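You operate a simulated robot arm through the tools that you are given. There is no shell and no other tool. Be economical: measure what you need, move in short steps, check, and stop when the job is done.

You run a simulated robot arm. Do the job below in one go: nothing can be reset, and whatever is moved stays where it is left.

Task
Fetch the ticket pad from the ink bench top and set it on the middle shelf under the ink bench. Take the blue rag bundle and leave it on the square board on the middle pallet. Open the red drawer, take the green rag bundle and put it in the inside of the red drawer, then shut the drawer. Take the carton that says "ear plugs" from the second shelf from the bottom of the blue rack and put it on the desk top. Put the hold tray on the low table top. Put one of the grease cartridges from the desk top on the low table top. Stack the yellow pellet jar from the desk top on top of the blue pellet jar. Put two of the test pens from the desk top on the scrap tray. Open the shaker hood. The order is free. Set down upright: blue rag bundle, green rag bundle, carton.
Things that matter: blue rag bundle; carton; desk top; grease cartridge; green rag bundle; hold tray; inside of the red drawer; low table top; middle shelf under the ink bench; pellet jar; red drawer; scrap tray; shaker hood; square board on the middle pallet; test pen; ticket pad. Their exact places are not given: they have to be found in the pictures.

The check looks at the end state, three seconds after you hand in, the way a careful person would. Anything else that was tipped, shoved, dropped, spilled or broken makes it a failure.

Robot
A 7-joint arm with a fingered hand on a trunk, on a base that drives. Base frame: it is fixed to the floor where the robot stands at the start and does not move with it; the origin is under the middle of the robot, x ahead of it, y to its left, z up; the surface under the hand at the start is at about z = 850. Lengths are in mm, angles in rad, forces in N, time in s.
With the tool pointing down near the work surface it reaches from about 360 to 700 mm from the robot's upright axis, wherever it stands. Its first joint turns from -1.204 to 3.002 rad. Places, roughly: blue rag bundle (15x7x9 cm) [-7600, -6400, 900]; carton [-8000, -6500, 500]; desk top [-9700, -3300, 800]; grease cartridge [-9750, -3500, 750]; green rag bundle (15x7x9 cm) [-7900, -6400, 900]; hold tray [-9500, -4250, 750]; inside of the red drawer [-9600, -2100, 500]; low table top [-9500, -1300, 500]; middle shelf under the ink bench [600, -300, 500]; pellet jar [-9500, -3500, 750]; red drawer [-9600, -2100, 500]; scrap tray [-9500, -4250, 750]; shaker hood [500, -1300, 1100]; square board on the middle pallet [-6800, -2200, 700]; test pen [-9500, -2750, 750]; ticket pad [500, 0, 750]. Payload 3.2 kg.
The tool frame sits at the grasp point between the pads (the TCP): z along the fingers, y along the line on which they close. The tips reach 26 mm beyond it. Largest opening 88 mm; the body of the gripper starts 30 mm behind the TCP. The gripper is a hand of 5 fingers: y runs from the thumb to the fingers, the wrist lies at [-16, -108, -172] in the tool frame.
Orientation is told as [roll, pitch, yaw] about the base's x, y, z axes, in that order, counted from this pose: with the fingers straight down and the wrist toward the robot, the tool's x, y and z point along [0, 1, 0], [1, 0, 0] and [0, 0, -1] of the base frame.

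Tools
- The arm moves only by the tool move_arm. Its argument "increments" is a list of rows, each a list of 6 numbers: the shift along the tool's x, y, z in units of 25 mm (1.0 is 25 mm), then the turn, a rotation vector about the tool's x, y, z in units of 5 degrees (1.0 is 5 degrees). In form: [[tx, ty, tz, wx, wy, wz], ...]. A call has 1 to 20 rows; each row shifts and turns the commanded pose from where the row before left it, along the tool's axes as they then stand. A call with a number of a shift or a turn outside -1 to 1 is refused whole. Each row takes 0.2 s and may step no farther than 50 mm and 0.15 rad from the row before; otherwise, the whole call is refused. A pose out of reach is approached as far as the arm can. The call stops where the force on the tool passes 40 N (or 10 N more than at its start, if that is more) or the arm is blocked; 0.2 s more then pass. In this call time passes only in rows, and 0.2 s behind the last. It gives the time, the measured TCP pose, the force on the tool (base axes), the opening and the grip force at its end, in the units of the frame above (readings bear some noise), with the torque about the TCP (base axes, N m) and any sound that the robot's microphone picked up.
- Cameras (640 x 400 px; columns grow to the right, rows downward): "scene" is now at [122.5, -11.7, 1391.2]; the picture's right is [-0.17, -0.99, -0.00], its down [-0.80, 0.13, -0.59] and it looks along [0.58, -0.10, -0.81] (base axes); focal length 247 px, centre (320, 200). "wrist" rides on the gripper at [67, -97, -117] in the tool frame; the picture's right is [-0.71, 0.33, -0.62], its down [-0.65, -0.65, 0.39] and it looks along [-0.28, 0.68, 0.68] (tool axes); focal length 234 px, centre (320, 200).
- snapshot(camera): a new picture of that camera. No time passes.
- move_column(by): slides the trunk up (or, below 0, down) by that many mm; the arm and the scene camera ride with it, the base frame stays. It gives what a move gives, with no picture.
- drive_base(legs): drives the robot by 1 to 6 legs, each [ahead, left, turn to the left] in mm, mm and rad, along the robot's own axes; the way and the turn of a leg run together, so that a leg with both is an arc; at most 1500 mm and 3.142 rad a leg. The arm and the cameras ride along, it lands a little off, and it stops where it bumps. It gives what a move gives.
- set_fingers(index, middle, ring, little, thumb_bend, thumb_turn): sets how far each is bent, from 0 (flat) to 1 (curled in); at 0.3 the hand is open as for a grip, at 0.7 the pads meet at the TCP. One left out holds its place. A second passes; each finger stops where it meets its share of the squeeze, and holds until it gets a number again. It is the only way to open and close the hand. It gives what a move gives, with no picture; readings hold the bend of each and the force on index, middle, ring, little, thumb and palm. thumb_turn goes from beside the hand (0) to across from the fingers (1), as for a grip.
- aim_head(pan, tilt): turns the head with the scene camera to pan (to the left, within 1.501 rad either way) and tilt (down, from -0.506 to 1.204), counted from straight ahead of the robot. It gives what a move gives.
- point_at(camera, pixels): for up to 12 pixels [column, row] of the newest picture of that camera ("zoom" is the newest enlarged one), the place [x, y, z] in the base frame of the surface seen there, good to about 3 mm. No time passes.
- zoom(camera, box): a new picture of the part [left, top, right, bottom] of that camera's present view, enlarged. No time passes.
- sign_off(): hands the job in; it is judged then, once.

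Go step by step. Measure first, check grasps and placings, and put right what went wrong. The budget is 357 turns and 280 pictures, counting those below and the enlarged ones. Unless the task says otherwise, let go and move clear before handing in, and close with one line.

The tools are called as name(argument=value, ...) on one line, values as JSON. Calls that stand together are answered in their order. move_arm: Moves the arm, as the interface text tells. Its arguments: {"type":"object","properties":{"increments":{"type":"array","items":{"type":"array","items":{"type":"number"}}}},"required":["increments"]} The other tools are called the same way: move_column (by) slides the trunk up or down; set_fingers (index, middle, ring, little, thumb_bend, thumb_turn) moves the fingers one by one; drive_base (legs) drives the base; aim_head (pan, tilt) turns the head that bears the scene camera; snapshot (camera) takes a picture; point_at (camera, pixels) gives the place of the surface under pixels of a picture; zoom (camera, box) takes an enlarged picture of a part of a camera's view; sign_off () hands the job in.

At the start:

```text
clock: 0.0
position: [535.4, -94.3, 1028.4]
tool_rot: [-0.001, 0.0, 0.0]
force: [-0.6, 1.1, -0.1]
wrist_torque: [-0.04, 0.02, -0.04]
finger_gap: 87.9
gripper_force: 0.0
shape: jaw
bend: [0.3, 0.3, 0.3, 0.3, 0.3, 0.97]
finger forces: [0.0, 0.0, 0.0, 0.1, 0.1, 0.0]
trunk travel left (down, up): [-725.0, 115.0]
robot x, y, heading: [-0.3, -2.1, -0.005]
head pan, tilt: [-0.166, 0.944]
```

scene: 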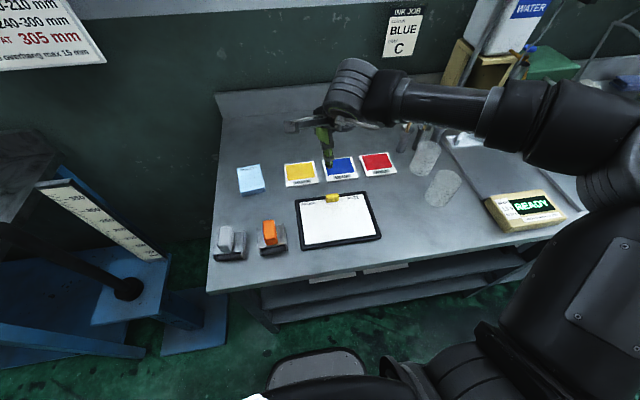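
wrist: 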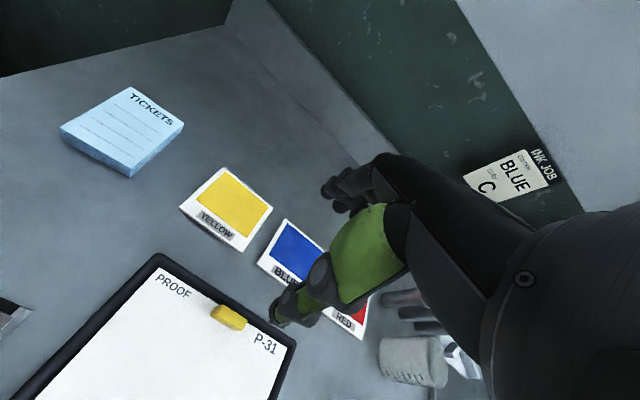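

The ticket pad is the light-blue block at scene (251,180), and the shelves are under the bench front at around (400,280). I'll measure the pad and the shelf edges.

point_at(camera="scene", pixels=[[237, 168], [259, 165], [265, 187], [242, 192], [242, 195], [251, 180], [209, 290], [400, 250], [380, 278], [380, 305], [300, 285], [232, 250]])

point_at(camera="wrist", pixels=[[128, 88], [183, 125], [130, 166], [62, 128], [130, 176], [125, 130]])

zoom(camera="scene", box=[200, 120, 520, 320])

```text
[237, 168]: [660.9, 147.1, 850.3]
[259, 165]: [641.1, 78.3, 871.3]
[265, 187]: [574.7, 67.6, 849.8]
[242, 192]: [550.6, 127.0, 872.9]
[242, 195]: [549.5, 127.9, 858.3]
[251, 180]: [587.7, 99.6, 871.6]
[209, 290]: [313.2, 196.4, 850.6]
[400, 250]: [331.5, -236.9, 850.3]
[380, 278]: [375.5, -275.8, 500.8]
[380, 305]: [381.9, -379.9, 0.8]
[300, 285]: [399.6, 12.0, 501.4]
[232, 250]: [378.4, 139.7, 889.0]
```

```text
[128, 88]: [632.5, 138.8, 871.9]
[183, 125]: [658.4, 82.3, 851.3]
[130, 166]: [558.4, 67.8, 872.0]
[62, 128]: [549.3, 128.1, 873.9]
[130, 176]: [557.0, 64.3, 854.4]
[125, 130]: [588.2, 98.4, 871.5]
```

```text
2.00 times, centred on (360, 220) of scene
```

zoom: 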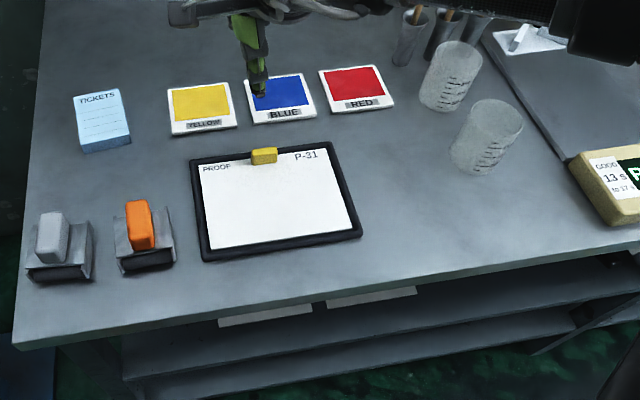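

The pad spans about x 550–640, y 65–138, z 850–873. Before moving the base, I'll look around the room.

aim_head(pan=1.4, tilt=0.4)

snapshot(camera="scene")

aim_head(pan=-1.2, tilt=0.4)

snapshot(camera="scene")

```text
clock: 1.6
position: [536.0, -92.7, 1027.7]
tool_rot: [0.0, 0.0, 0.0]
force: [-0.3, 0.4, -0.2]
wrist_torque: [0.01, 0.0, -0.01]
finger_gap: 87.4
gripper_force: 0.1
shape: jaw
bend: [0.3, 0.3, 0.3, 0.3, 0.3, 0.97]
finger forces: [0.0, 0.0, 0.0, 0.1, 0.0, 0.1]
trunk travel left (down, up): [-725.0, 115.0]
robot x, y, heading: [3.6, -1.3, -0.0]
head pan, tilt: [1.4, 0.4]
```

```text
276 pictures are left
```

scene: 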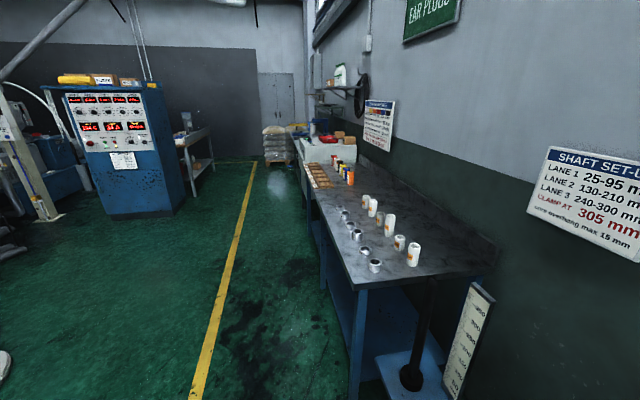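

```text
clock: 4.0
position: [535.0, -92.3, 1027.4]
tool_rot: [-0.001, 0.0, 0.001]
force: [-0.2, -0.6, 1.1]
wrist_torque: [-0.02, 0.05, 0.01]
finger_gap: 87.8
gripper_force: 0.1
shape: jaw
bend: [0.3, 0.3, 0.3, 0.3, 0.3, 0.97]
finger forces: [0.0, 0.0, 0.0, 0.0, 0.1, 0.0]
trunk travel left (down, up): [-725.0, 115.0]
robot x, y, heading: [-2.8, 1.3, 0.004]
head pan, tilt: [-1.201, 0.4]
```

```text
275 pictures are left
```

scene: 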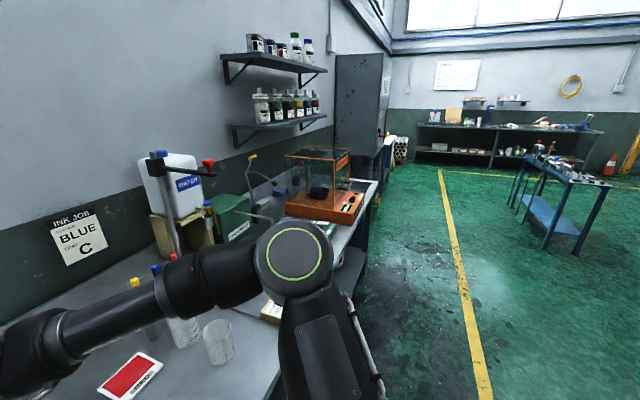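

The orange shaker hood stands to the right at (330,180), and the aisle behind me looks free. I'll back off 600 mm, lower the trunk and look under the bench.

drive_base(legs=[[-600, 0, 0]])

move_column(by=-500)

aim_head(pan=0, tilt=0.4)

snapshot(camera="scene")

```text
clock: 7.3
position: [-60.9, -93.5, 1028.5]
tool_rot: [-0.002, -0.001, -0.007]
force: [-0.2, -0.1, 0.6]
wrist_torque: [0.01, 0.01, -0.02]
finger_gap: 87.9
gripper_force: 0.1
shape: jaw
bend: [0.3, 0.3, 0.3, 0.3, 0.3, 0.97]
finger forces: [0.0, 0.1, 0.0, 0.1, 0.1, 0.0]
trunk travel left (down, up): [-725.0, 115.0]
robot x, y, heading: [-600.7, 5.4, -0.006]
head pan, tilt: [-1.201, 0.4]
```

```text
refused: -500 is not a number from -400 to 400
```

```text
clock: 8.8
position: [-61.4, -94.1, 1026.2]
tool_rot: [-0.001, -0.001, -0.007]
force: [-0.3, 0.0, 0.9]
wrist_torque: [-0.03, -0.01, 0.02]
finger_gap: 87.9
gripper_force: 0.0
shape: jaw
bend: [0.3, 0.3, 0.3, 0.3, 0.3, 0.97]
finger forces: [0.0, 0.0, 0.1, 0.0, 0.0, 0.0]
trunk travel left (down, up): [-725.0, 115.0]
robot x, y, heading: [-598.8, 2.6, -0.011]
head pan, tilt: [0.0, 0.4]
```

```text
274 pictures are left
```

scene: 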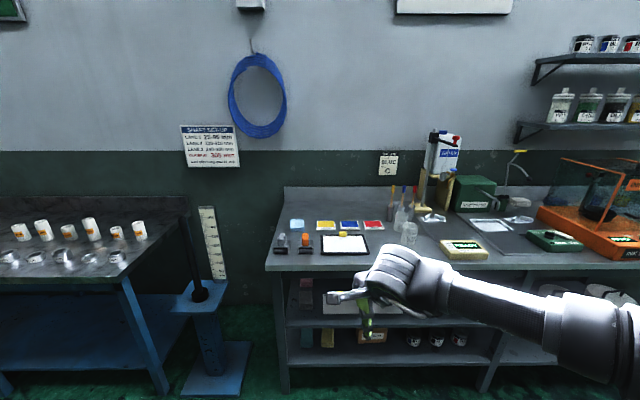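

There are two shelves under the bench, at rows 310 and 355. I'll lower the trunk for a straight look at the upper ("middle") one.

move_column(by=-400)

aim_head(pan=0, tilt=0.45)

snapshot(camera="scene")

zoom(camera="scene", box=[240, 150, 480, 300])

```text
clock: 12.6
position: [-61.0, -93.6, 628.5]
tool_rot: [0.0, 0.001, -0.006]
force: [-0.2, 0.5, -0.7]
wrist_torque: [-0.04, 0.02, 0.02]
finger_gap: 87.4
gripper_force: 0.0
shape: jaw
bend: [0.3, 0.3, 0.3, 0.3, 0.3, 0.97]
finger forces: [0.1, 0.0, 0.0, 0.0, 0.1, 0.0]
trunk travel left (down, up): [-325.0, 515.0]
robot x, y, heading: [-596.6, 3.3, -0.009]
head pan, tilt: [0.0, 0.4]
```

```text
clock: 13.2
position: [-62.1, -93.8, 628.4]
tool_rot: [0.002, 0.001, -0.006]
force: [-0.4, -1.4, -0.1]
wrist_torque: [0.0, 0.01, 0.01]
finger_gap: 87.9
gripper_force: 0.0
shape: jaw
bend: [0.3, 0.3, 0.3, 0.3, 0.3, 0.97]
finger forces: [0.0, 0.1, 0.0, 0.0, 0.0, 0.0]
trunk travel left (down, up): [-325.0, 515.0]
robot x, y, heading: [-596.1, -1.8, -0.012]
head pan, tilt: [0.0, 0.45]
```

```text
273 pictures are left
```

scene: 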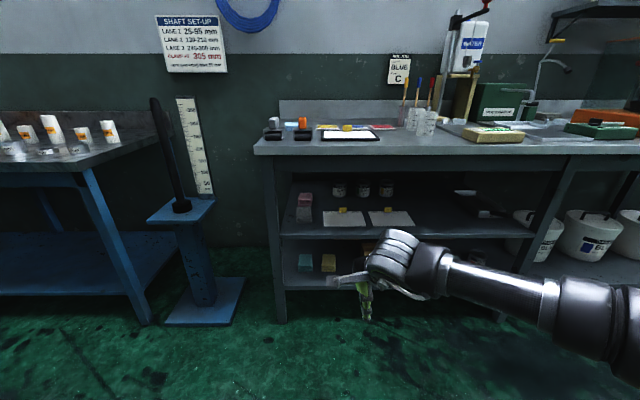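

```text
2.67 times, centred on (360, 225) of scene
```

zoom: 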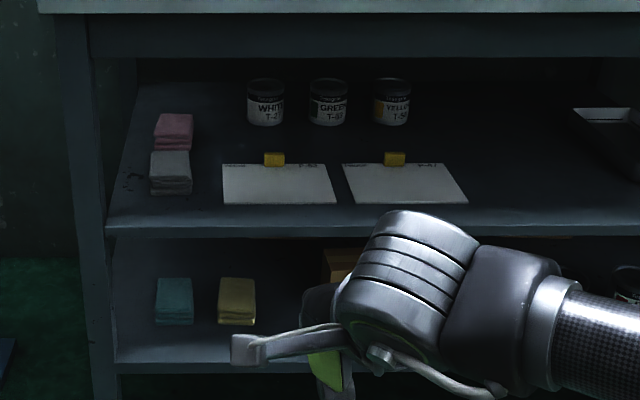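

point_at(camera="zoom", pixels=[[200, 215], [500, 220], [520, 180], [490, 150], [480, 200], [560, 100], [575, 150], [465, 200], [400, 55], [400, 10], [520, 228], [600, 160]])

point_at(camera="scene", pixels=[[300, 255], [465, 195], [480, 215], [510, 225], [275, 290], [520, 260], [460, 140], [350, 158], [260, 152]])

```text
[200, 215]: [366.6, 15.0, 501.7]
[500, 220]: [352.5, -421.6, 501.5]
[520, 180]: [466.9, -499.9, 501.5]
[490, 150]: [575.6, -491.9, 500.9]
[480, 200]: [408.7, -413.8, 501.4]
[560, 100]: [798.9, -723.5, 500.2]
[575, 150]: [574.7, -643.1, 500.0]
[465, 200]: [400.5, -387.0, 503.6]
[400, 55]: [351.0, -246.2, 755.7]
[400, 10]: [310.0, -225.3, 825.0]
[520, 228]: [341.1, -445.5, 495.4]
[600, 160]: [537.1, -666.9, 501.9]
```

```text
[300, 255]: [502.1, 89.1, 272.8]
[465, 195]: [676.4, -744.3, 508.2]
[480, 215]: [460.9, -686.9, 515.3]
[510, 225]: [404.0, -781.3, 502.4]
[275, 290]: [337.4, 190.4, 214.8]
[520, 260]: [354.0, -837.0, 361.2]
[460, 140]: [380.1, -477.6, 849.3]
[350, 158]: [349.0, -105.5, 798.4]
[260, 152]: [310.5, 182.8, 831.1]
```

The middle shelf (z≈501, front edge x≈345) is free for y −430…−640. I plan to grip the pad lengthwise (84 mm) so the wrist stays outside the shelf, so I'll check whether the fingers open wider than 88.

set_fingers(index=0.15, middle=0.15, ring=0.15, little=0.15, thumb_bend=0.15)

snapshot(camera="wrist")

zoom(camera="scene", box=[320, 200, 640, 400])

```text
clock: 14.2
position: [-61.4, -93.8, 627.6]
tool_rot: [0.0, 0.0, -0.008]
force: [0.0, -0.6, -0.2]
wrist_torque: [-0.02, 0.02, 0.0]
finger_gap: 111.4
gripper_force: 0.1
shape: fingers
bend: [0.15, 0.15, 0.15, 0.15, 0.16, 0.97]
finger forces: [0.0, 0.1, 0.1, 0.0, 0.0, 0.0]
trunk travel left (down, up): [-325.0, 515.0]
robot x, y, heading: [-592.7, 2.7, -0.01]
head pan, tilt: [0.0, 0.45]
```

```text
271 pictures are left
```

wrist: 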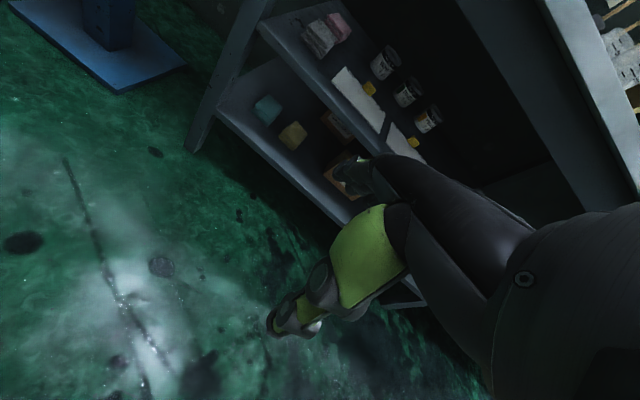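

```text
2.00 times, centred on (480, 300) of scene
```

zoom: 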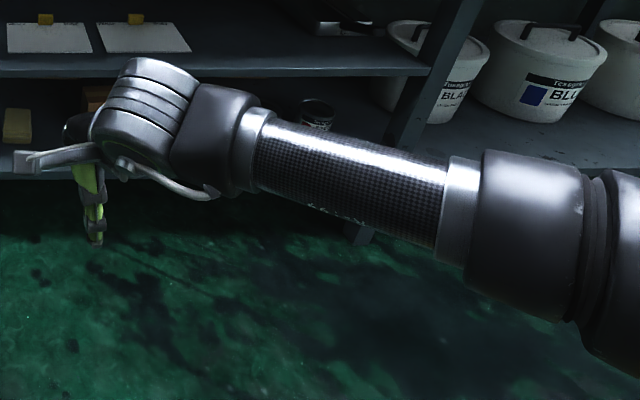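

The gap opens to 111 mm at 0.15, so gripping the 84 mm side works. I'll measure the top of the hand for shelf clearance.

point_at(camera="zoom", pixels=[[150, 65], [220, 95], [300, 130], [460, 170], [570, 170], [95, 240], [90, 180], [30, 160]])

move_column(by=400)

set_fingers(index=0.2, middle=0.2, ring=0.2, little=0.2, thumb_bend=0.2)

drive_base(legs=[[600, 0, 0.01]])

```text
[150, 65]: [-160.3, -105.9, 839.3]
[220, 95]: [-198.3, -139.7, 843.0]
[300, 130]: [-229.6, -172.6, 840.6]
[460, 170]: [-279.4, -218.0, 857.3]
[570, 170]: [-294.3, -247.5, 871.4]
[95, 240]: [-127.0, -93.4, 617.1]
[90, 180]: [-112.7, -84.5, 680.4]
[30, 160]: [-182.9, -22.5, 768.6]
```

```text
clock: 18.0
position: [-61.4, -93.4, 1027.7]
tool_rot: [0.0, 0.001, -0.008]
force: [-0.3, -0.3, 0.2]
wrist_torque: [-0.02, 0.01, 0.0]
finger_gap: 111.3
gripper_force: 0.1
shape: fingers
bend: [0.15, 0.15, 0.15, 0.15, 0.16, 0.97]
finger forces: [0.0, 0.0, 0.1, 0.0, 0.1, 0.0]
trunk travel left (down, up): [-725.0, 115.0]
robot x, y, heading: [-594.2, -2.3, -0.01]
head pan, tilt: [0.0, 0.45]
```

```text
clock: 19.0
position: [-61.5, -93.9, 1027.3]
tool_rot: [-0.002, 0.0, -0.007]
force: [-0.4, -0.3, -0.2]
wrist_torque: [0.0, 0.03, -0.06]
finger_gap: 106.0
gripper_force: 0.0
shape: fingers
bend: [0.2, 0.2, 0.2, 0.2, 0.19, 0.97]
finger forces: [0.1, 0.1, 0.0, 0.0, 0.1, 0.1]
trunk travel left (down, up): [-725.0, 115.0]
robot x, y, heading: [-595.8, 0.7, -0.007]
head pan, tilt: [0.0, 0.45]
```

```text
clock: 22.4
position: [540.8, -89.2, 1026.7]
tool_rot: [0.001, 0.0, 0.003]
force: [0.0, 0.2, 0.0]
wrist_torque: [-0.01, 0.01, 0.01]
finger_gap: 106.3
gripper_force: 0.1
shape: fingers
bend: [0.2, 0.2, 0.2, 0.2, 0.19, 0.97]
finger forces: [0.1, 0.0, 0.1, 0.0, 0.0, 0.0]
trunk travel left (down, up): [-725.0, 115.0]
robot x, y, heading: [6.3, 1.1, 0.005]
head pan, tilt: [0.0, 0.45]
```

Hand top is about 213 mm above the TCP, which fits under the 750 apron when the TCP is near 530. Now I'll move the open hand over the pad centre (595,103), yawed 7°.

move_arm(increments=[[0.96, 0.27, 0, 0, 0, 0], [0.96, 0.27, 0, 0, 0, 0], [0.96, 0.27, 0, 0, 0, 0], [0.96, 0.27, 0, 0, 0, 0], [0.96, 0.27, 0, 0, 0, 0], [0.96, 0.27, 0, 0, 0, 0], [0.96, 0.27, 0, 0, 0, 0], [0.96, 0.27, 0, 0, 0, 0], [0, 0, 1, 0, 0, -0.73], [0, 0, 1, 0, 0, -0.73]])

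aim_head(pan=0.1, tilt=0.9)

snapshot(camera="scene")

snapshot(camera="wrist")

```text
clock: 24.6
position: [594.3, 103.5, 978.6]
tool_rot: [-0.001, 0.001, 0.13]
force: [-0.5, 0.7, 0.0]
wrist_torque: [0.0, -0.04, -0.01]
finger_gap: 106.3
gripper_force: 0.0
shape: fingers
bend: [0.2, 0.2, 0.2, 0.2, 0.19, 0.97]
finger forces: [0.0, 0.1, 0.0, 0.0, 0.1, 0.0]
trunk travel left (down, up): [-725.0, 115.0]
robot x, y, heading: [1.2, 1.8, 0.009]
head pan, tilt: [0.0, 0.45]
```

```text
clock: 25.5
position: [594.9, 102.9, 979.2]
tool_rot: [-0.001, 0.0, 0.132]
force: [-0.1, 0.0, 0.5]
wrist_torque: [0.0, 0.04, 0.01]
finger_gap: 106.0
gripper_force: 0.0
shape: fingers
bend: [0.2, 0.2, 0.2, 0.2, 0.19, 0.97]
finger forces: [0.0, 0.0, 0.0, 0.0, 0.1, 0.0]
trunk travel left (down, up): [-725.0, 115.0]
robot x, y, heading: [3.8, -2.1, 0.003]
head pan, tilt: [0.099, 0.901]
```

```text
269 pictures are left
```

scene: 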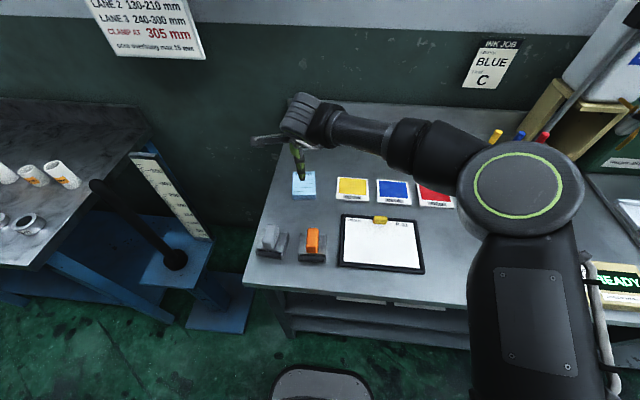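

```text
268 pictures are left
```

wrist: 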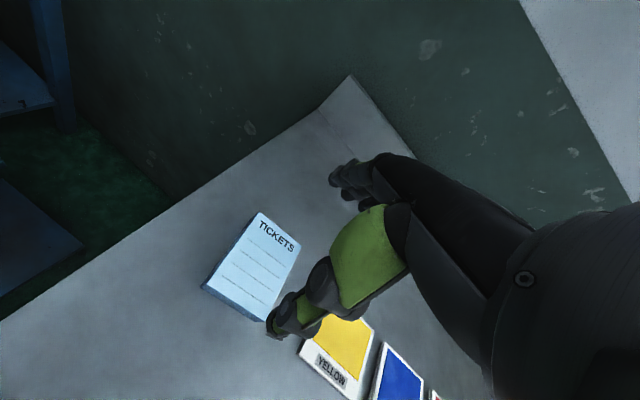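

The hand hangs over the pad (wrist view (250,265)). I'll descend 75 mm and check.

move_arm(increments=[[0, 0, 1, 0, 0, 0], [0, 0, 1, 0, 0, 0], [0, 0, 1, 0, 0, 0]])

snapshot(camera="wrist")

zoom(camera="scene", box=[240, 100, 400, 200])

```text
clock: 26.3
position: [594.7, 102.7, 903.2]
tool_rot: [0.0, 0.0, 0.131]
force: [0.3, -0.4, 0.5]
wrist_torque: [-0.01, -0.02, 0.01]
finger_gap: 106.0
gripper_force: 0.1
shape: fingers
bend: [0.2, 0.2, 0.2, 0.2, 0.19, 0.97]
finger forces: [0.0, 0.0, 0.0, 0.1, 0.0, 0.0]
trunk travel left (down, up): [-725.0, 115.0]
robot x, y, heading: [2.0, 5.3, 0.008]
head pan, tilt: [0.099, 0.901]
```

```text
267 pictures are left
```

wrist: 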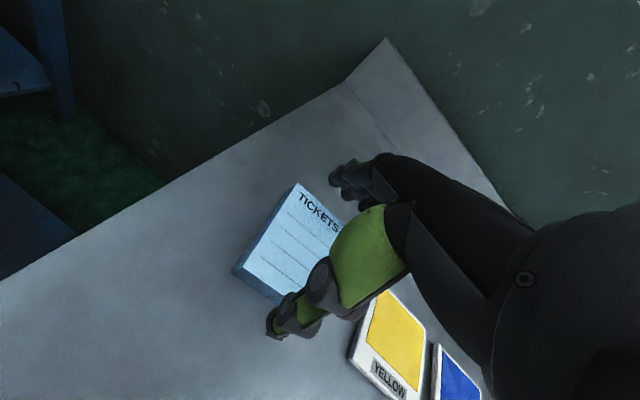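

```text
4.00 times, centred on (320, 150) of scene
```

zoom: 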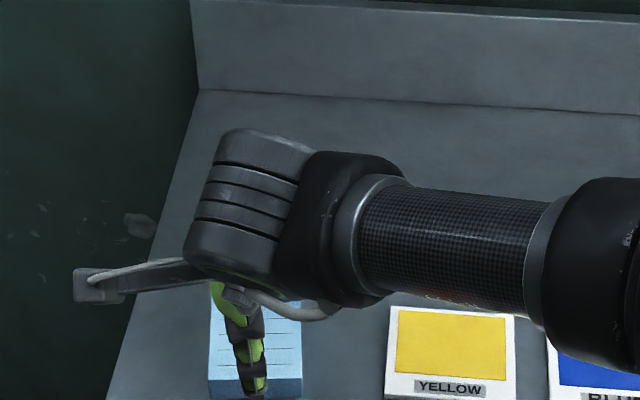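

Let me measure the thumb tip and finger tips relative to the pad.

point_at(camera="wrist", pixels=[[270, 330], [276, 322], [335, 180], [350, 192], [296, 186], [235, 272], [275, 296], [345, 345]])

point_at(camera="zoom", pixels=[[256, 392], [254, 375], [225, 390], [285, 390]])

```text
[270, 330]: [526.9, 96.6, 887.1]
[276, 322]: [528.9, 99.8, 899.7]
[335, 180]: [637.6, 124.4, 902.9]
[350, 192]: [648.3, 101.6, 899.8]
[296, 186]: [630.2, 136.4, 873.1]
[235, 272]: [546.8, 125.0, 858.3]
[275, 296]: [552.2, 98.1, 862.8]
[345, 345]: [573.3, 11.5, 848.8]
```

```text
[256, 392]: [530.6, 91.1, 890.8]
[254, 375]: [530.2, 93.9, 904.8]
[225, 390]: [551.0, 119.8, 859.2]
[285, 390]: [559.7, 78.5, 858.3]
```

Thumb (x≈530) and fingers (x≈648) straddle the pad. I'll descend 23 mm and close gently.

move_arm(increments=[[0, 0, 0.5, 0, 0, 0], [0, 0, 0.42, 0, 0, 0]])

set_fingers(index=0.42, middle=0.42, ring=0.42, little=0.42, thumb_bend=0.42)

snapshot(camera="wrist")

```text
clock: 26.9
position: [593.7, 103.6, 881.1]
tool_rot: [-0.001, 0.002, 0.13]
force: [0.0, 0.0, 0.0]
wrist_torque: [0.02, 0.0, 0.01]
finger_gap: 105.8
gripper_force: 0.0
shape: fingers
bend: [0.2, 0.2, 0.2, 0.2, 0.19, 0.97]
finger forces: [0.0, 0.1, 0.1, 0.1, 0.0, 0.0]
trunk travel left (down, up): [-725.0, 115.0]
robot x, y, heading: [2.9, 0.0, 0.004]
head pan, tilt: [0.099, 0.901]
```

```text
clock: 27.9
position: [595.9, 103.4, 881.7]
tool_rot: [0.001, -0.001, 0.13]
force: [3.6, 0.5, 8.3]
wrist_torque: [0.05, -0.14, -0.01]
finger_gap: 90.6
gripper_force: 14.9
shape: fingers
bend: [0.34, 0.38, 0.37, 0.42, 0.3, 0.96]
finger forces: [8.5, 3.6, 4.8, 0.0, 12.8, 0.1]
trunk travel left (down, up): [-725.0, 115.0]
robot x, y, heading: [2.8, 2.1, 0.004]
head pan, tilt: [0.099, 0.901]
```

```text
265 pictures are left
```

wrist: 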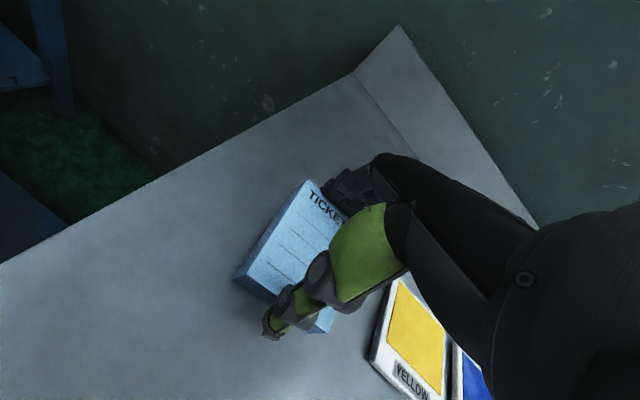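

The pad is gripped (thumb 12.8 N, three fingers). I'll squeeze a bit more and lift.

set_fingers(index=0.5, middle=0.5, ring=0.5, thumb_bend=0.5)

move_arm(increments=[[0, 0, -0.4, 0, 0, 0], [0, 0, -0.8, 0, 0, 0], [0, 0, -0.8, 0, 0, 0]])

snapshot(camera="wrist")

```text
clock: 28.9
position: [594.1, 102.6, 882.3]
tool_rot: [-0.002, -0.004, 0.133]
force: [4.5, -0.5, 11.6]
wrist_torque: [0.04, -0.28, -0.03]
finger_gap: 90.1
gripper_force: 21.7
shape: fingers
bend: [0.39, 0.43, 0.43, 0.42, 0.28, 0.95]
finger forces: [12.3, 5.9, 6.5, 0.1, 17.7, 0.0]
trunk travel left (down, up): [-725.0, 115.0]
robot x, y, heading: [2.8, 0.2, 0.007]
head pan, tilt: [0.099, 0.901]
```

```text
clock: 29.7
position: [592.7, 103.0, 929.4]
tool_rot: [-0.001, 0.001, 0.131]
force: [0.5, -0.5, -1.0]
wrist_torque: [-0.01, -0.01, 0.0]
finger_gap: 90.0
gripper_force: 18.8
shape: fingers
bend: [0.4, 0.43, 0.44, 0.42, 0.28, 0.94]
finger forces: [9.4, 5.1, 5.5, 0.0, 18.5, 0.0]
trunk travel left (down, up): [-725.0, 115.0]
robot x, y, heading: [5.0, 2.9, 0.003]
head pan, tilt: [0.099, 0.901]
```

```text
264 pictures are left
```

wrist: 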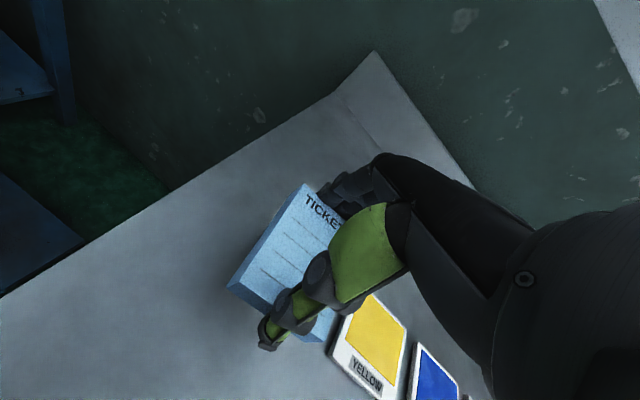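

Lifted and level. I'll raise the column, back out, and shift right to face the free stretch of the middle shelf.

move_column(by=110)

drive_base(legs=[[-620, 0, 0], [0, -640, 0]])

move_column(by=-400)

aim_head(pan=0.2, tilt=0.6)

snapshot(camera="scene")

```text
clock: 31.2
position: [594.7, 102.0, 1039.7]
tool_rot: [0.0, 0.0, 0.132]
force: [-1.0, -0.2, -1.2]
wrist_torque: [0.03, -0.02, -0.04]
finger_gap: 89.9
gripper_force: 19.4
shape: fingers
bend: [0.4, 0.43, 0.44, 0.42, 0.28, 0.94]
finger forces: [9.4, 5.1, 5.6, 0.0, 18.5, 0.1]
trunk travel left (down, up): [-835.0, 5.0]
robot x, y, heading: [5.1, -1.2, 0.001]
head pan, tilt: [0.099, 0.901]
```

```text
clock: 37.8
position: [-21.0, -530.9, 1039.4]
tool_rot: [0.0, 0.0, 0.14]
force: [-0.7, 0.8, -1.3]
wrist_torque: [-0.03, -0.02, 0.03]
finger_gap: 89.9
gripper_force: 19.4
shape: fingers
bend: [0.4, 0.43, 0.44, 0.42, 0.28, 0.94]
finger forces: [9.4, 5.1, 5.6, 0.0, 18.6, 0.0]
trunk travel left (down, up): [-835.0, 5.0]
robot x, y, heading: [-610.8, -636.7, 0.012]
head pan, tilt: [0.099, 0.901]
```

```text
clock: 41.6
position: [-20.8, -531.1, 640.7]
tool_rot: [-0.001, 0.0, 0.139]
force: [-0.1, 0.0, -0.8]
wrist_torque: [-0.01, 0.0, 0.03]
finger_gap: 90.2
gripper_force: 19.8
shape: fingers
bend: [0.4, 0.43, 0.44, 0.42, 0.28, 0.94]
finger forces: [9.3, 5.2, 5.7, 0.0, 18.4, 0.1]
trunk travel left (down, up): [-435.0, 405.0]
robot x, y, heading: [-609.2, -634.6, 0.01]
head pan, tilt: [0.099, 0.901]
```

```text
clock: 42.4
position: [-21.7, -531.3, 638.4]
tool_rot: [-0.001, -0.001, 0.139]
force: [0.4, 0.9, -0.6]
wrist_torque: [0.03, -0.02, 0.0]
finger_gap: 90.0
gripper_force: 18.8
shape: fingers
bend: [0.4, 0.43, 0.44, 0.42, 0.28, 0.94]
finger forces: [9.3, 5.1, 5.5, 0.0, 18.4, 0.1]
trunk travel left (down, up): [-435.0, 405.0]
robot x, y, heading: [-608.1, -640.5, 0.013]
head pan, tilt: [0.201, 0.6]
```

```text
263 pictures are left
```

scene: 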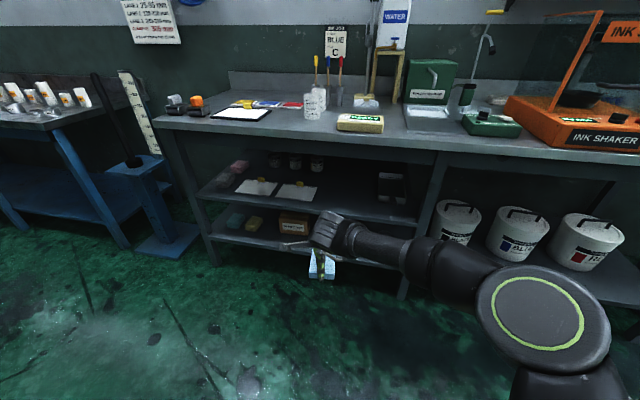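

Measure the tray on that shelf and the bench leg, to be sure the spot at y≈−530 is free.

zoom(camera="scene", box=[220, 130, 460, 280])

point_at(camera="scene", pixels=[[375, 172], [378, 196], [405, 204], [340, 190], [360, 205], [380, 215], [318, 198], [425, 212], [432, 200], [320, 278], [350, 160], [410, 170]])

```text
2.67 times, centred on (340, 205) of scene
```

zoom: 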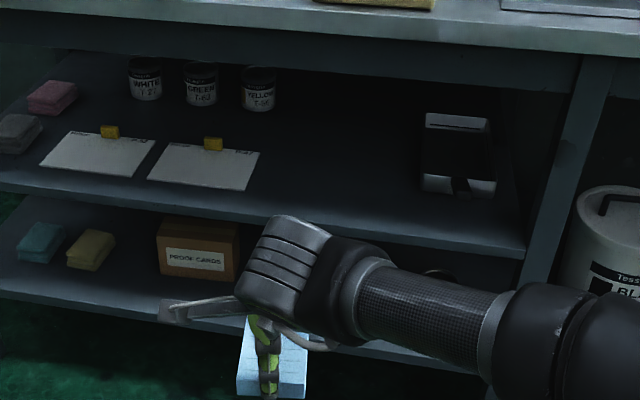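

```text
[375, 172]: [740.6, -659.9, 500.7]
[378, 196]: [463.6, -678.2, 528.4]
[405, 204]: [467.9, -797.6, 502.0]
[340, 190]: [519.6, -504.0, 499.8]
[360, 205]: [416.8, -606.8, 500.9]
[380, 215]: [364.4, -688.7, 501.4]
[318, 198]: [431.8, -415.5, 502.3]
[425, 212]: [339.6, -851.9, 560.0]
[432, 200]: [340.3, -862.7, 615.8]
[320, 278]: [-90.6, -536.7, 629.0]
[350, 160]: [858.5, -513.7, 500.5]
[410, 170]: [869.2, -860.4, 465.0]
```

The spot at (405,−530) is free. I'll lower to TCP z≈543 and drive forward in two steps.

move_column(by=-96)

drive_base(legs=[[350, 0, 0]])

aim_head(pan=0.2, tilt=0.9)

snapshot(camera="scene")

snapshot(camera="wrist")

```text
clock: 43.7
position: [-20.2, -530.8, 543.5]
tool_rot: [-0.001, 0.0, 0.139]
force: [0.0, -1.1, -0.3]
wrist_torque: [0.04, 0.0, -0.02]
finger_gap: 89.9
gripper_force: 19.7
shape: fingers
bend: [0.4, 0.44, 0.44, 0.42, 0.28, 0.94]
finger forces: [9.4, 5.1, 5.6, 0.0, 18.4, 0.0]
trunk travel left (down, up): [-339.0, 501.0]
robot x, y, heading: [-609.6, -640.9, 0.008]
head pan, tilt: [0.201, 0.6]
```

```text
clock: 46.0
position: [329.7, -526.3, 543.2]
tool_rot: [0.002, 0.0, 0.141]
force: [0.5, -0.7, -1.6]
wrist_torque: [0.01, 0.0, -0.05]
finger_gap: 90.1
gripper_force: 19.7
shape: fingers
bend: [0.4, 0.44, 0.44, 0.42, 0.28, 0.94]
finger forces: [9.2, 5.1, 5.5, 0.1, 18.4, 0.1]
trunk travel left (down, up): [-339.0, 501.0]
robot x, y, heading: [-258.9, -634.1, 0.008]
head pan, tilt: [0.201, 0.6]
```

```text
clock: 46.8
position: [330.0, -527.2, 543.4]
tool_rot: [-0.001, 0.0, 0.139]
force: [0.0, -0.2, -1.2]
wrist_torque: [0.04, -0.03, 0.02]
finger_gap: 90.0
gripper_force: 19.1
shape: fingers
bend: [0.4, 0.44, 0.44, 0.42, 0.28, 0.94]
finger forces: [9.3, 5.1, 5.5, 0.1, 18.4, 0.0]
trunk travel left (down, up): [-339.0, 501.0]
robot x, y, heading: [-256.8, -638.5, 0.01]
head pan, tilt: [0.201, 0.901]
```

```text
261 pictures are left
```

scene: 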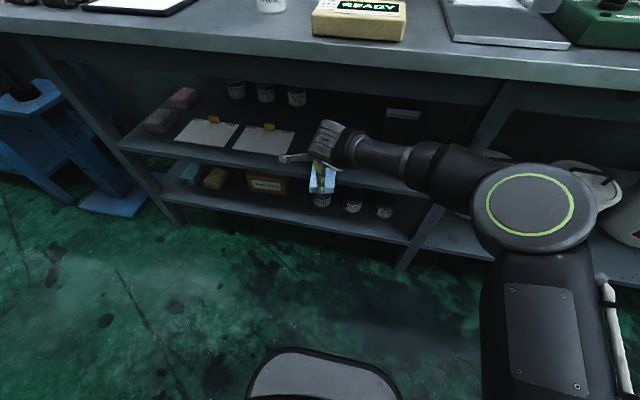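

```text
260 pictures are left
```

wrist: 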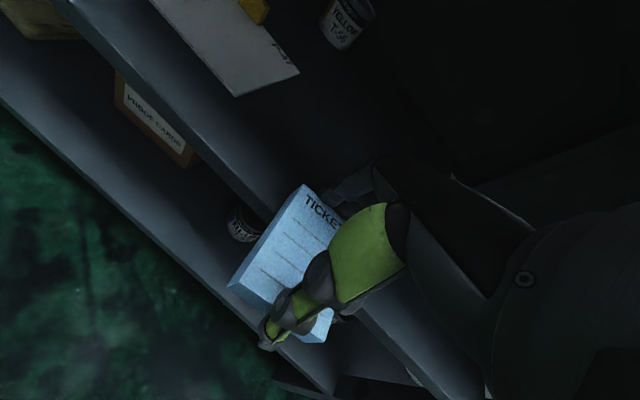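

Clear so far; I'll slide in 80 mm with the arm, then lower about 9 mm onto the shelf.

move_arm(increments=[[-0.11, 0.8, 0, 0, 0, 0], [-0.11, 0.8, 0, 0, 0, 0], [-0.11, 0.8, 0, 0, 0, 0], [-0.11, 0.8, 0, 0, 0, 0], [0, 0, 0.2, 0, 0, 0], [0, 0, 0.15, 0, 0, 0]])

snapshot(camera="scene")

snapshot(camera="wrist")

```text
clock: 48.2
position: [410.2, -527.9, 535.2]
tool_rot: [0.001, -0.001, 0.141]
force: [-0.1, 0.5, -0.6]
wrist_torque: [0.0, 0.04, 0.01]
finger_gap: 89.6
gripper_force: 18.6
shape: fingers
bend: [0.4, 0.44, 0.44, 0.42, 0.28, 0.94]
finger forces: [9.2, 5.0, 5.5, 0.0, 18.0, 0.0]
trunk travel left (down, up): [-339.0, 501.0]
robot x, y, heading: [-257.3, -631.6, 0.012]
head pan, tilt: [0.201, 0.901]
```

```text
259 pictures are left
```

scene: 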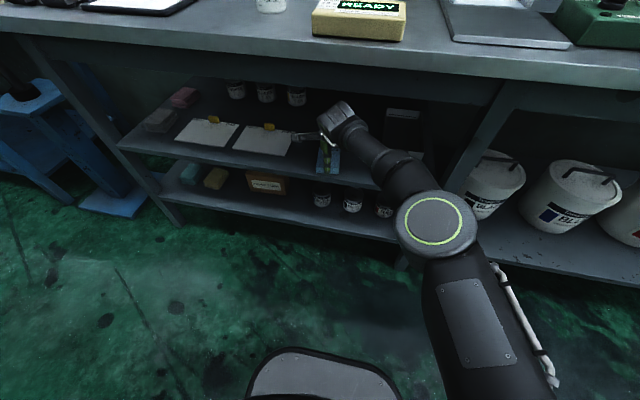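

```text
258 pictures are left
```

wrist: 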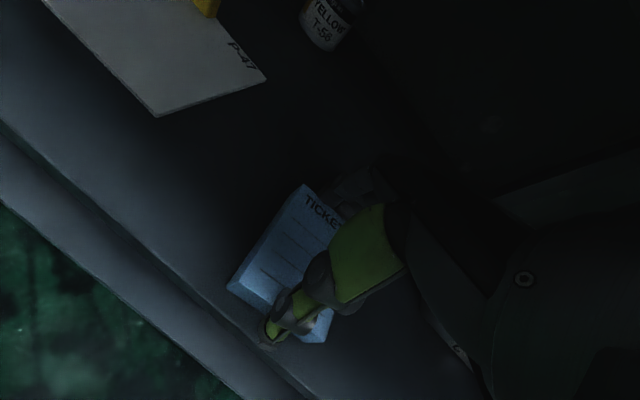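

Pad is over the shelf just behind the front lip. A few mm down to contact, then open.

move_arm(increments=[[0, 0, 0.08, 0, 0, 0]])

set_fingers(index=0.2, middle=0.2, ring=0.2, little=0.2, thumb_bend=0.17)

snapshot(camera="wrist")

```text
clock: 48.6
position: [411.5, -527.3, 533.7]
tool_rot: [0.001, 0.001, 0.14]
force: [0.3, -0.9, 1.4]
wrist_torque: [0.04, -0.07, 0.01]
finger_gap: 90.0
gripper_force: 19.6
shape: fingers
bend: [0.4, 0.44, 0.44, 0.42, 0.28, 0.94]
finger forces: [9.6, 5.0, 5.6, 0.0, 18.5, 0.0]
trunk travel left (down, up): [-339.0, 501.0]
robot x, y, heading: [-259.4, -630.8, 0.015]
head pan, tilt: [0.201, 0.901]
```

```text
clock: 49.6
position: [411.2, -528.0, 533.3]
tool_rot: [-0.002, 0.0, 0.14]
force: [-0.4, 0.4, 0.3]
wrist_torque: [0.02, 0.01, 0.01]
finger_gap: 106.3
gripper_force: 0.2
shape: fingers
bend: [0.2, 0.2, 0.2, 0.2, 0.18, 0.97]
finger forces: [0.1, 0.1, 0.0, 0.0, 0.3, 0.0]
trunk travel left (down, up): [-339.0, 501.0]
robot x, y, heading: [-257.7, -632.1, 0.015]
head pan, tilt: [0.201, 0.901]
```

```text
257 pictures are left
```

wrist: 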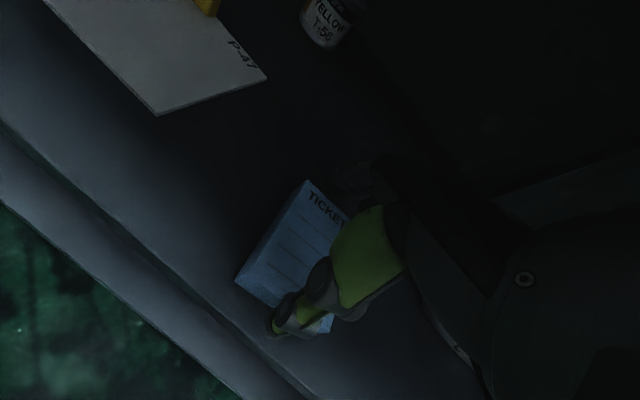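

Released. I'll lift 27 mm so the fingertips clear the pad, then back straight out.

move_arm(increments=[[0, 0, -0.54, 0, 0, 0], [0, 0, -0.54, 0, 0, 0], [0.11, -0.8, 0, 0, 0, 0], [0.11, -0.8, 0, 0, 0, 0], [0.11, -0.8, 0, 0, 0, 0], [0.11, -0.8, 0, 0, 0, 0]])

drive_base(legs=[[-400, 0, 0]])

aim_head(pan=0.2, tilt=0.6)

zoom(camera="scene", box=[220, 100, 460, 250])

```text
clock: 51.0
position: [327.4, -527.3, 560.3]
tool_rot: [0.0, 0.0, 0.14]
force: [1.2, 0.1, -0.1]
wrist_torque: [0.0, 0.0, -0.01]
finger_gap: 106.4
gripper_force: 0.1
shape: fingers
bend: [0.2, 0.2, 0.2, 0.2, 0.17, 0.97]
finger forces: [0.0, 0.0, 0.1, 0.1, 0.0, 0.1]
trunk travel left (down, up): [-339.0, 501.0]
robot x, y, heading: [-260.2, -637.3, 0.015]
head pan, tilt: [0.201, 0.901]
```

```text
clock: 53.5
position: [-70.3, -532.8, 559.2]
tool_rot: [-0.001, -0.001, 0.139]
force: [-0.5, -0.3, 0.6]
wrist_torque: [0.01, -0.03, 0.04]
finger_gap: 106.2
gripper_force: 0.0
shape: fingers
bend: [0.2, 0.2, 0.2, 0.2, 0.17, 0.97]
finger forces: [0.0, 0.0, 0.0, 0.1, 0.0, 0.0]
trunk travel left (down, up): [-339.0, 501.0]
robot x, y, heading: [-661.5, -635.4, 0.013]
head pan, tilt: [0.201, 0.901]
```

```text
clock: 54.3
position: [-69.7, -533.3, 559.3]
tool_rot: [0.002, 0.0, 0.139]
force: [-0.6, 0.1, 0.7]
wrist_torque: [-0.01, 0.03, 0.03]
finger_gap: 105.9
gripper_force: 0.0
shape: fingers
bend: [0.2, 0.2, 0.2, 0.2, 0.17, 0.97]
finger forces: [0.0, 0.0, 0.1, 0.0, 0.1, 0.1]
trunk travel left (down, up): [-339.0, 501.0]
robot x, y, heading: [-659.2, -638.8, 0.013]
head pan, tilt: [0.201, 0.6]
```

```text
2.67 times, centred on (340, 175) of scene
```

zoom: 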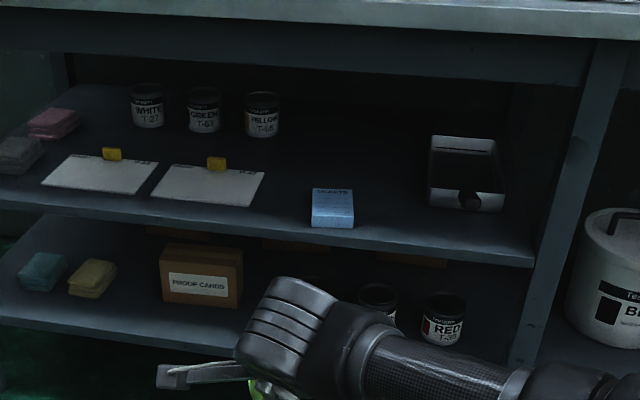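

The pad lies flat on the middle shelf. Next is the shaker hood; I'll raise the trunk, drive right and look at it.

move_column(by=400)

drive_base(legs=[[0, -650, 0]])

aim_head(pan=0.0, tilt=0.35)

snapshot(camera="scene")

zoom(camera="scene", box=[200, 100, 440, 250])

```text
clock: 58.1
position: [-69.5, -534.3, 960.5]
tool_rot: [-0.001, -0.001, 0.138]
force: [0.0, 0.3, 0.1]
wrist_torque: [0.0, 0.04, 0.0]
finger_gap: 106.2
gripper_force: 0.2
shape: fingers
bend: [0.2, 0.2, 0.2, 0.2, 0.17, 0.97]
finger forces: [0.1, 0.0, 0.1, 0.1, 0.0, 0.1]
trunk travel left (down, up): [-739.0, 101.0]
robot x, y, heading: [-663.6, -639.0, 0.014]
head pan, tilt: [0.201, 0.6]
```

```text
clock: 61.7
position: [-65.1, -1183.1, 960.2]
tool_rot: [0.0, 0.001, 0.134]
force: [0.0, 0.1, -0.2]
wrist_torque: [0.0, -0.07, 0.03]
finger_gap: 106.1
gripper_force: 0.0
shape: fingers
bend: [0.2, 0.2, 0.2, 0.2, 0.17, 0.97]
finger forces: [0.0, 0.1, 0.0, 0.1, 0.0, 0.1]
trunk travel left (down, up): [-739.0, 101.0]
robot x, y, heading: [-650.7, -1285.5, 0.004]
head pan, tilt: [0.201, 0.6]
```

```text
clock: 62.5
position: [-65.6, -1183.1, 961.0]
tool_rot: [-0.001, 0.0, 0.132]
force: [0.5, 0.2, 0.2]
wrist_torque: [0.01, -0.02, -0.01]
finger_gap: 106.3
gripper_force: 0.0
shape: fingers
bend: [0.2, 0.2, 0.2, 0.2, 0.17, 0.97]
finger forces: [0.1, 0.0, 0.0, 0.1, 0.1, 0.0]
trunk travel left (down, up): [-739.0, 101.0]
robot x, y, heading: [-654.2, -1286.5, 0.005]
head pan, tilt: [0.0, 0.351]
```

```text
255 pictures are left
```

scene: 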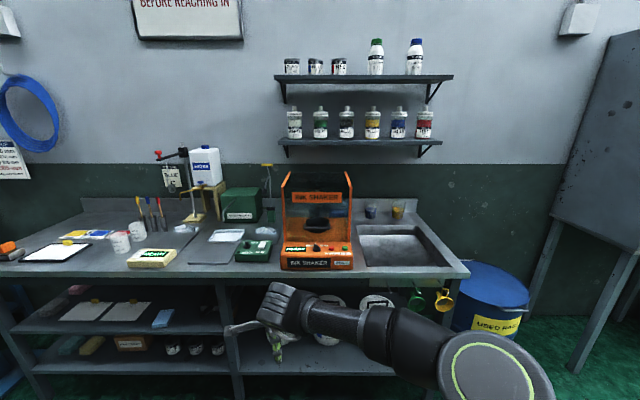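

```text
2.67 times, centred on (320, 175) of scene
```

zoom: 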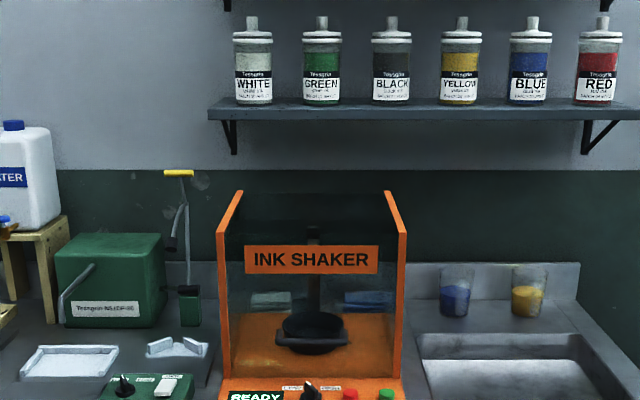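

The wall sign ("…BEFORE REACHING IN") and the hood's hinge matter. I'll look at both more closely.

aim_head(pan=0.15, tilt=0.0)

snapshot(camera="scene")

aim_head(pan=0.0, tilt=0.5)

zoom(camera="scene", box=[256, 105, 384, 235])

```text
clock: 63.3
position: [-65.0, -1183.2, 959.9]
tool_rot: [0.001, 0.0, 0.131]
force: [0.4, 0.2, -1.3]
wrist_torque: [0.0, 0.01, -0.05]
finger_gap: 106.0
gripper_force: 0.1
shape: fingers
bend: [0.2, 0.2, 0.2, 0.2, 0.17, 0.97]
finger forces: [0.0, 0.0, 0.0, 0.1, 0.0, 0.1]
trunk travel left (down, up): [-739.0, 101.0]
robot x, y, heading: [-655.0, -1286.3, 0.004]
head pan, tilt: [0.15, 0.0]
```

```text
253 pictures are left
```

scene: 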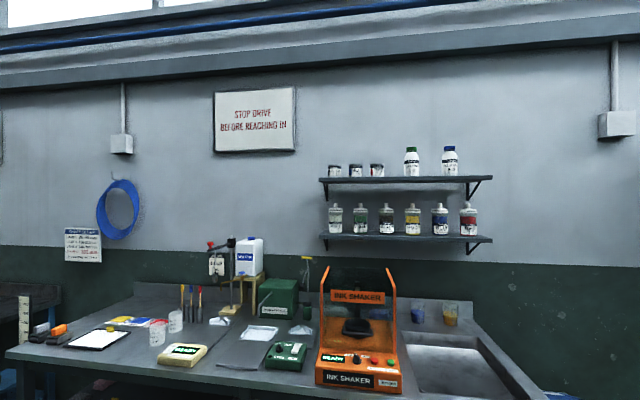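

```text
clock: 64.3
position: [-64.8, -1183.8, 959.0]
tool_rot: [0.0, 0.0, 0.133]
force: [0.6, -0.5, 0.9]
wrist_torque: [-0.01, 0.0, -0.04]
finger_gap: 106.3
gripper_force: 0.1
shape: fingers
bend: [0.2, 0.2, 0.2, 0.2, 0.17, 0.97]
finger forces: [0.1, 0.0, 0.0, 0.1, 0.0, 0.0]
trunk travel left (down, up): [-739.0, 101.0]
robot x, y, heading: [-651.2, -1281.6, 0.006]
head pan, tilt: [0.0, 0.499]
```

```text
3.08 times, centred on (320, 170) of scene
```

zoom: 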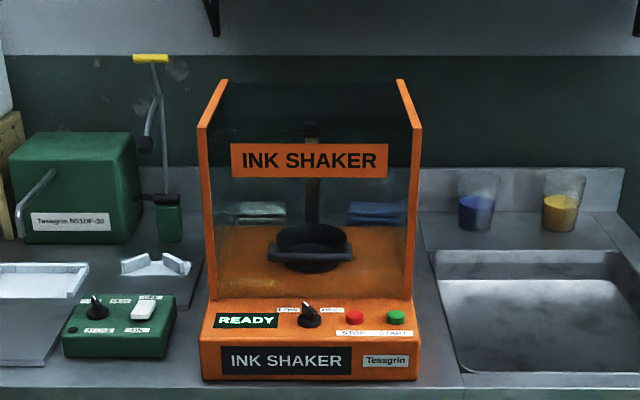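

The shaker reads READY and is not running. I'll measure the hood frame.

point_at(camera="zoom", pixels=[[203, 120], [223, 84], [417, 120], [402, 84], [205, 200], [205, 290], [414, 290], [300, 170], [310, 82], [310, 250], [420, 200], [305, 130]])

point_at(camera="scene", pixels=[[320, 150]])

zoom(camera="scene", box=[310, 115, 350, 145])

```text
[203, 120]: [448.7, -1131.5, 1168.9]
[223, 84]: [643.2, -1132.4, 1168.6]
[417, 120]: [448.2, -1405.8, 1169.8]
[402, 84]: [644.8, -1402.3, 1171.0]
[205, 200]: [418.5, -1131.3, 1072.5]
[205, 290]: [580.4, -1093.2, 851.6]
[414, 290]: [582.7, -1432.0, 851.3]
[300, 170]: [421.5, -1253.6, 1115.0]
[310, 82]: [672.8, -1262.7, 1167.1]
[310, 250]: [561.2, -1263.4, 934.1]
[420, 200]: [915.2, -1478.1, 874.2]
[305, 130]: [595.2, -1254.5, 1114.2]
```

```text
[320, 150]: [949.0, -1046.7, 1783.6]
```

```text
13.33 times, centred on (330, 130) of scene
```

zoom: 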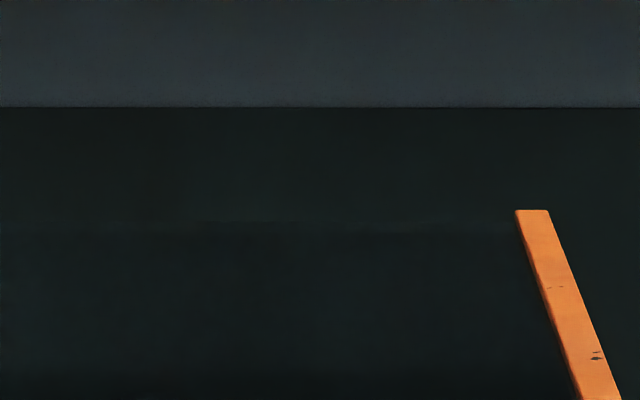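

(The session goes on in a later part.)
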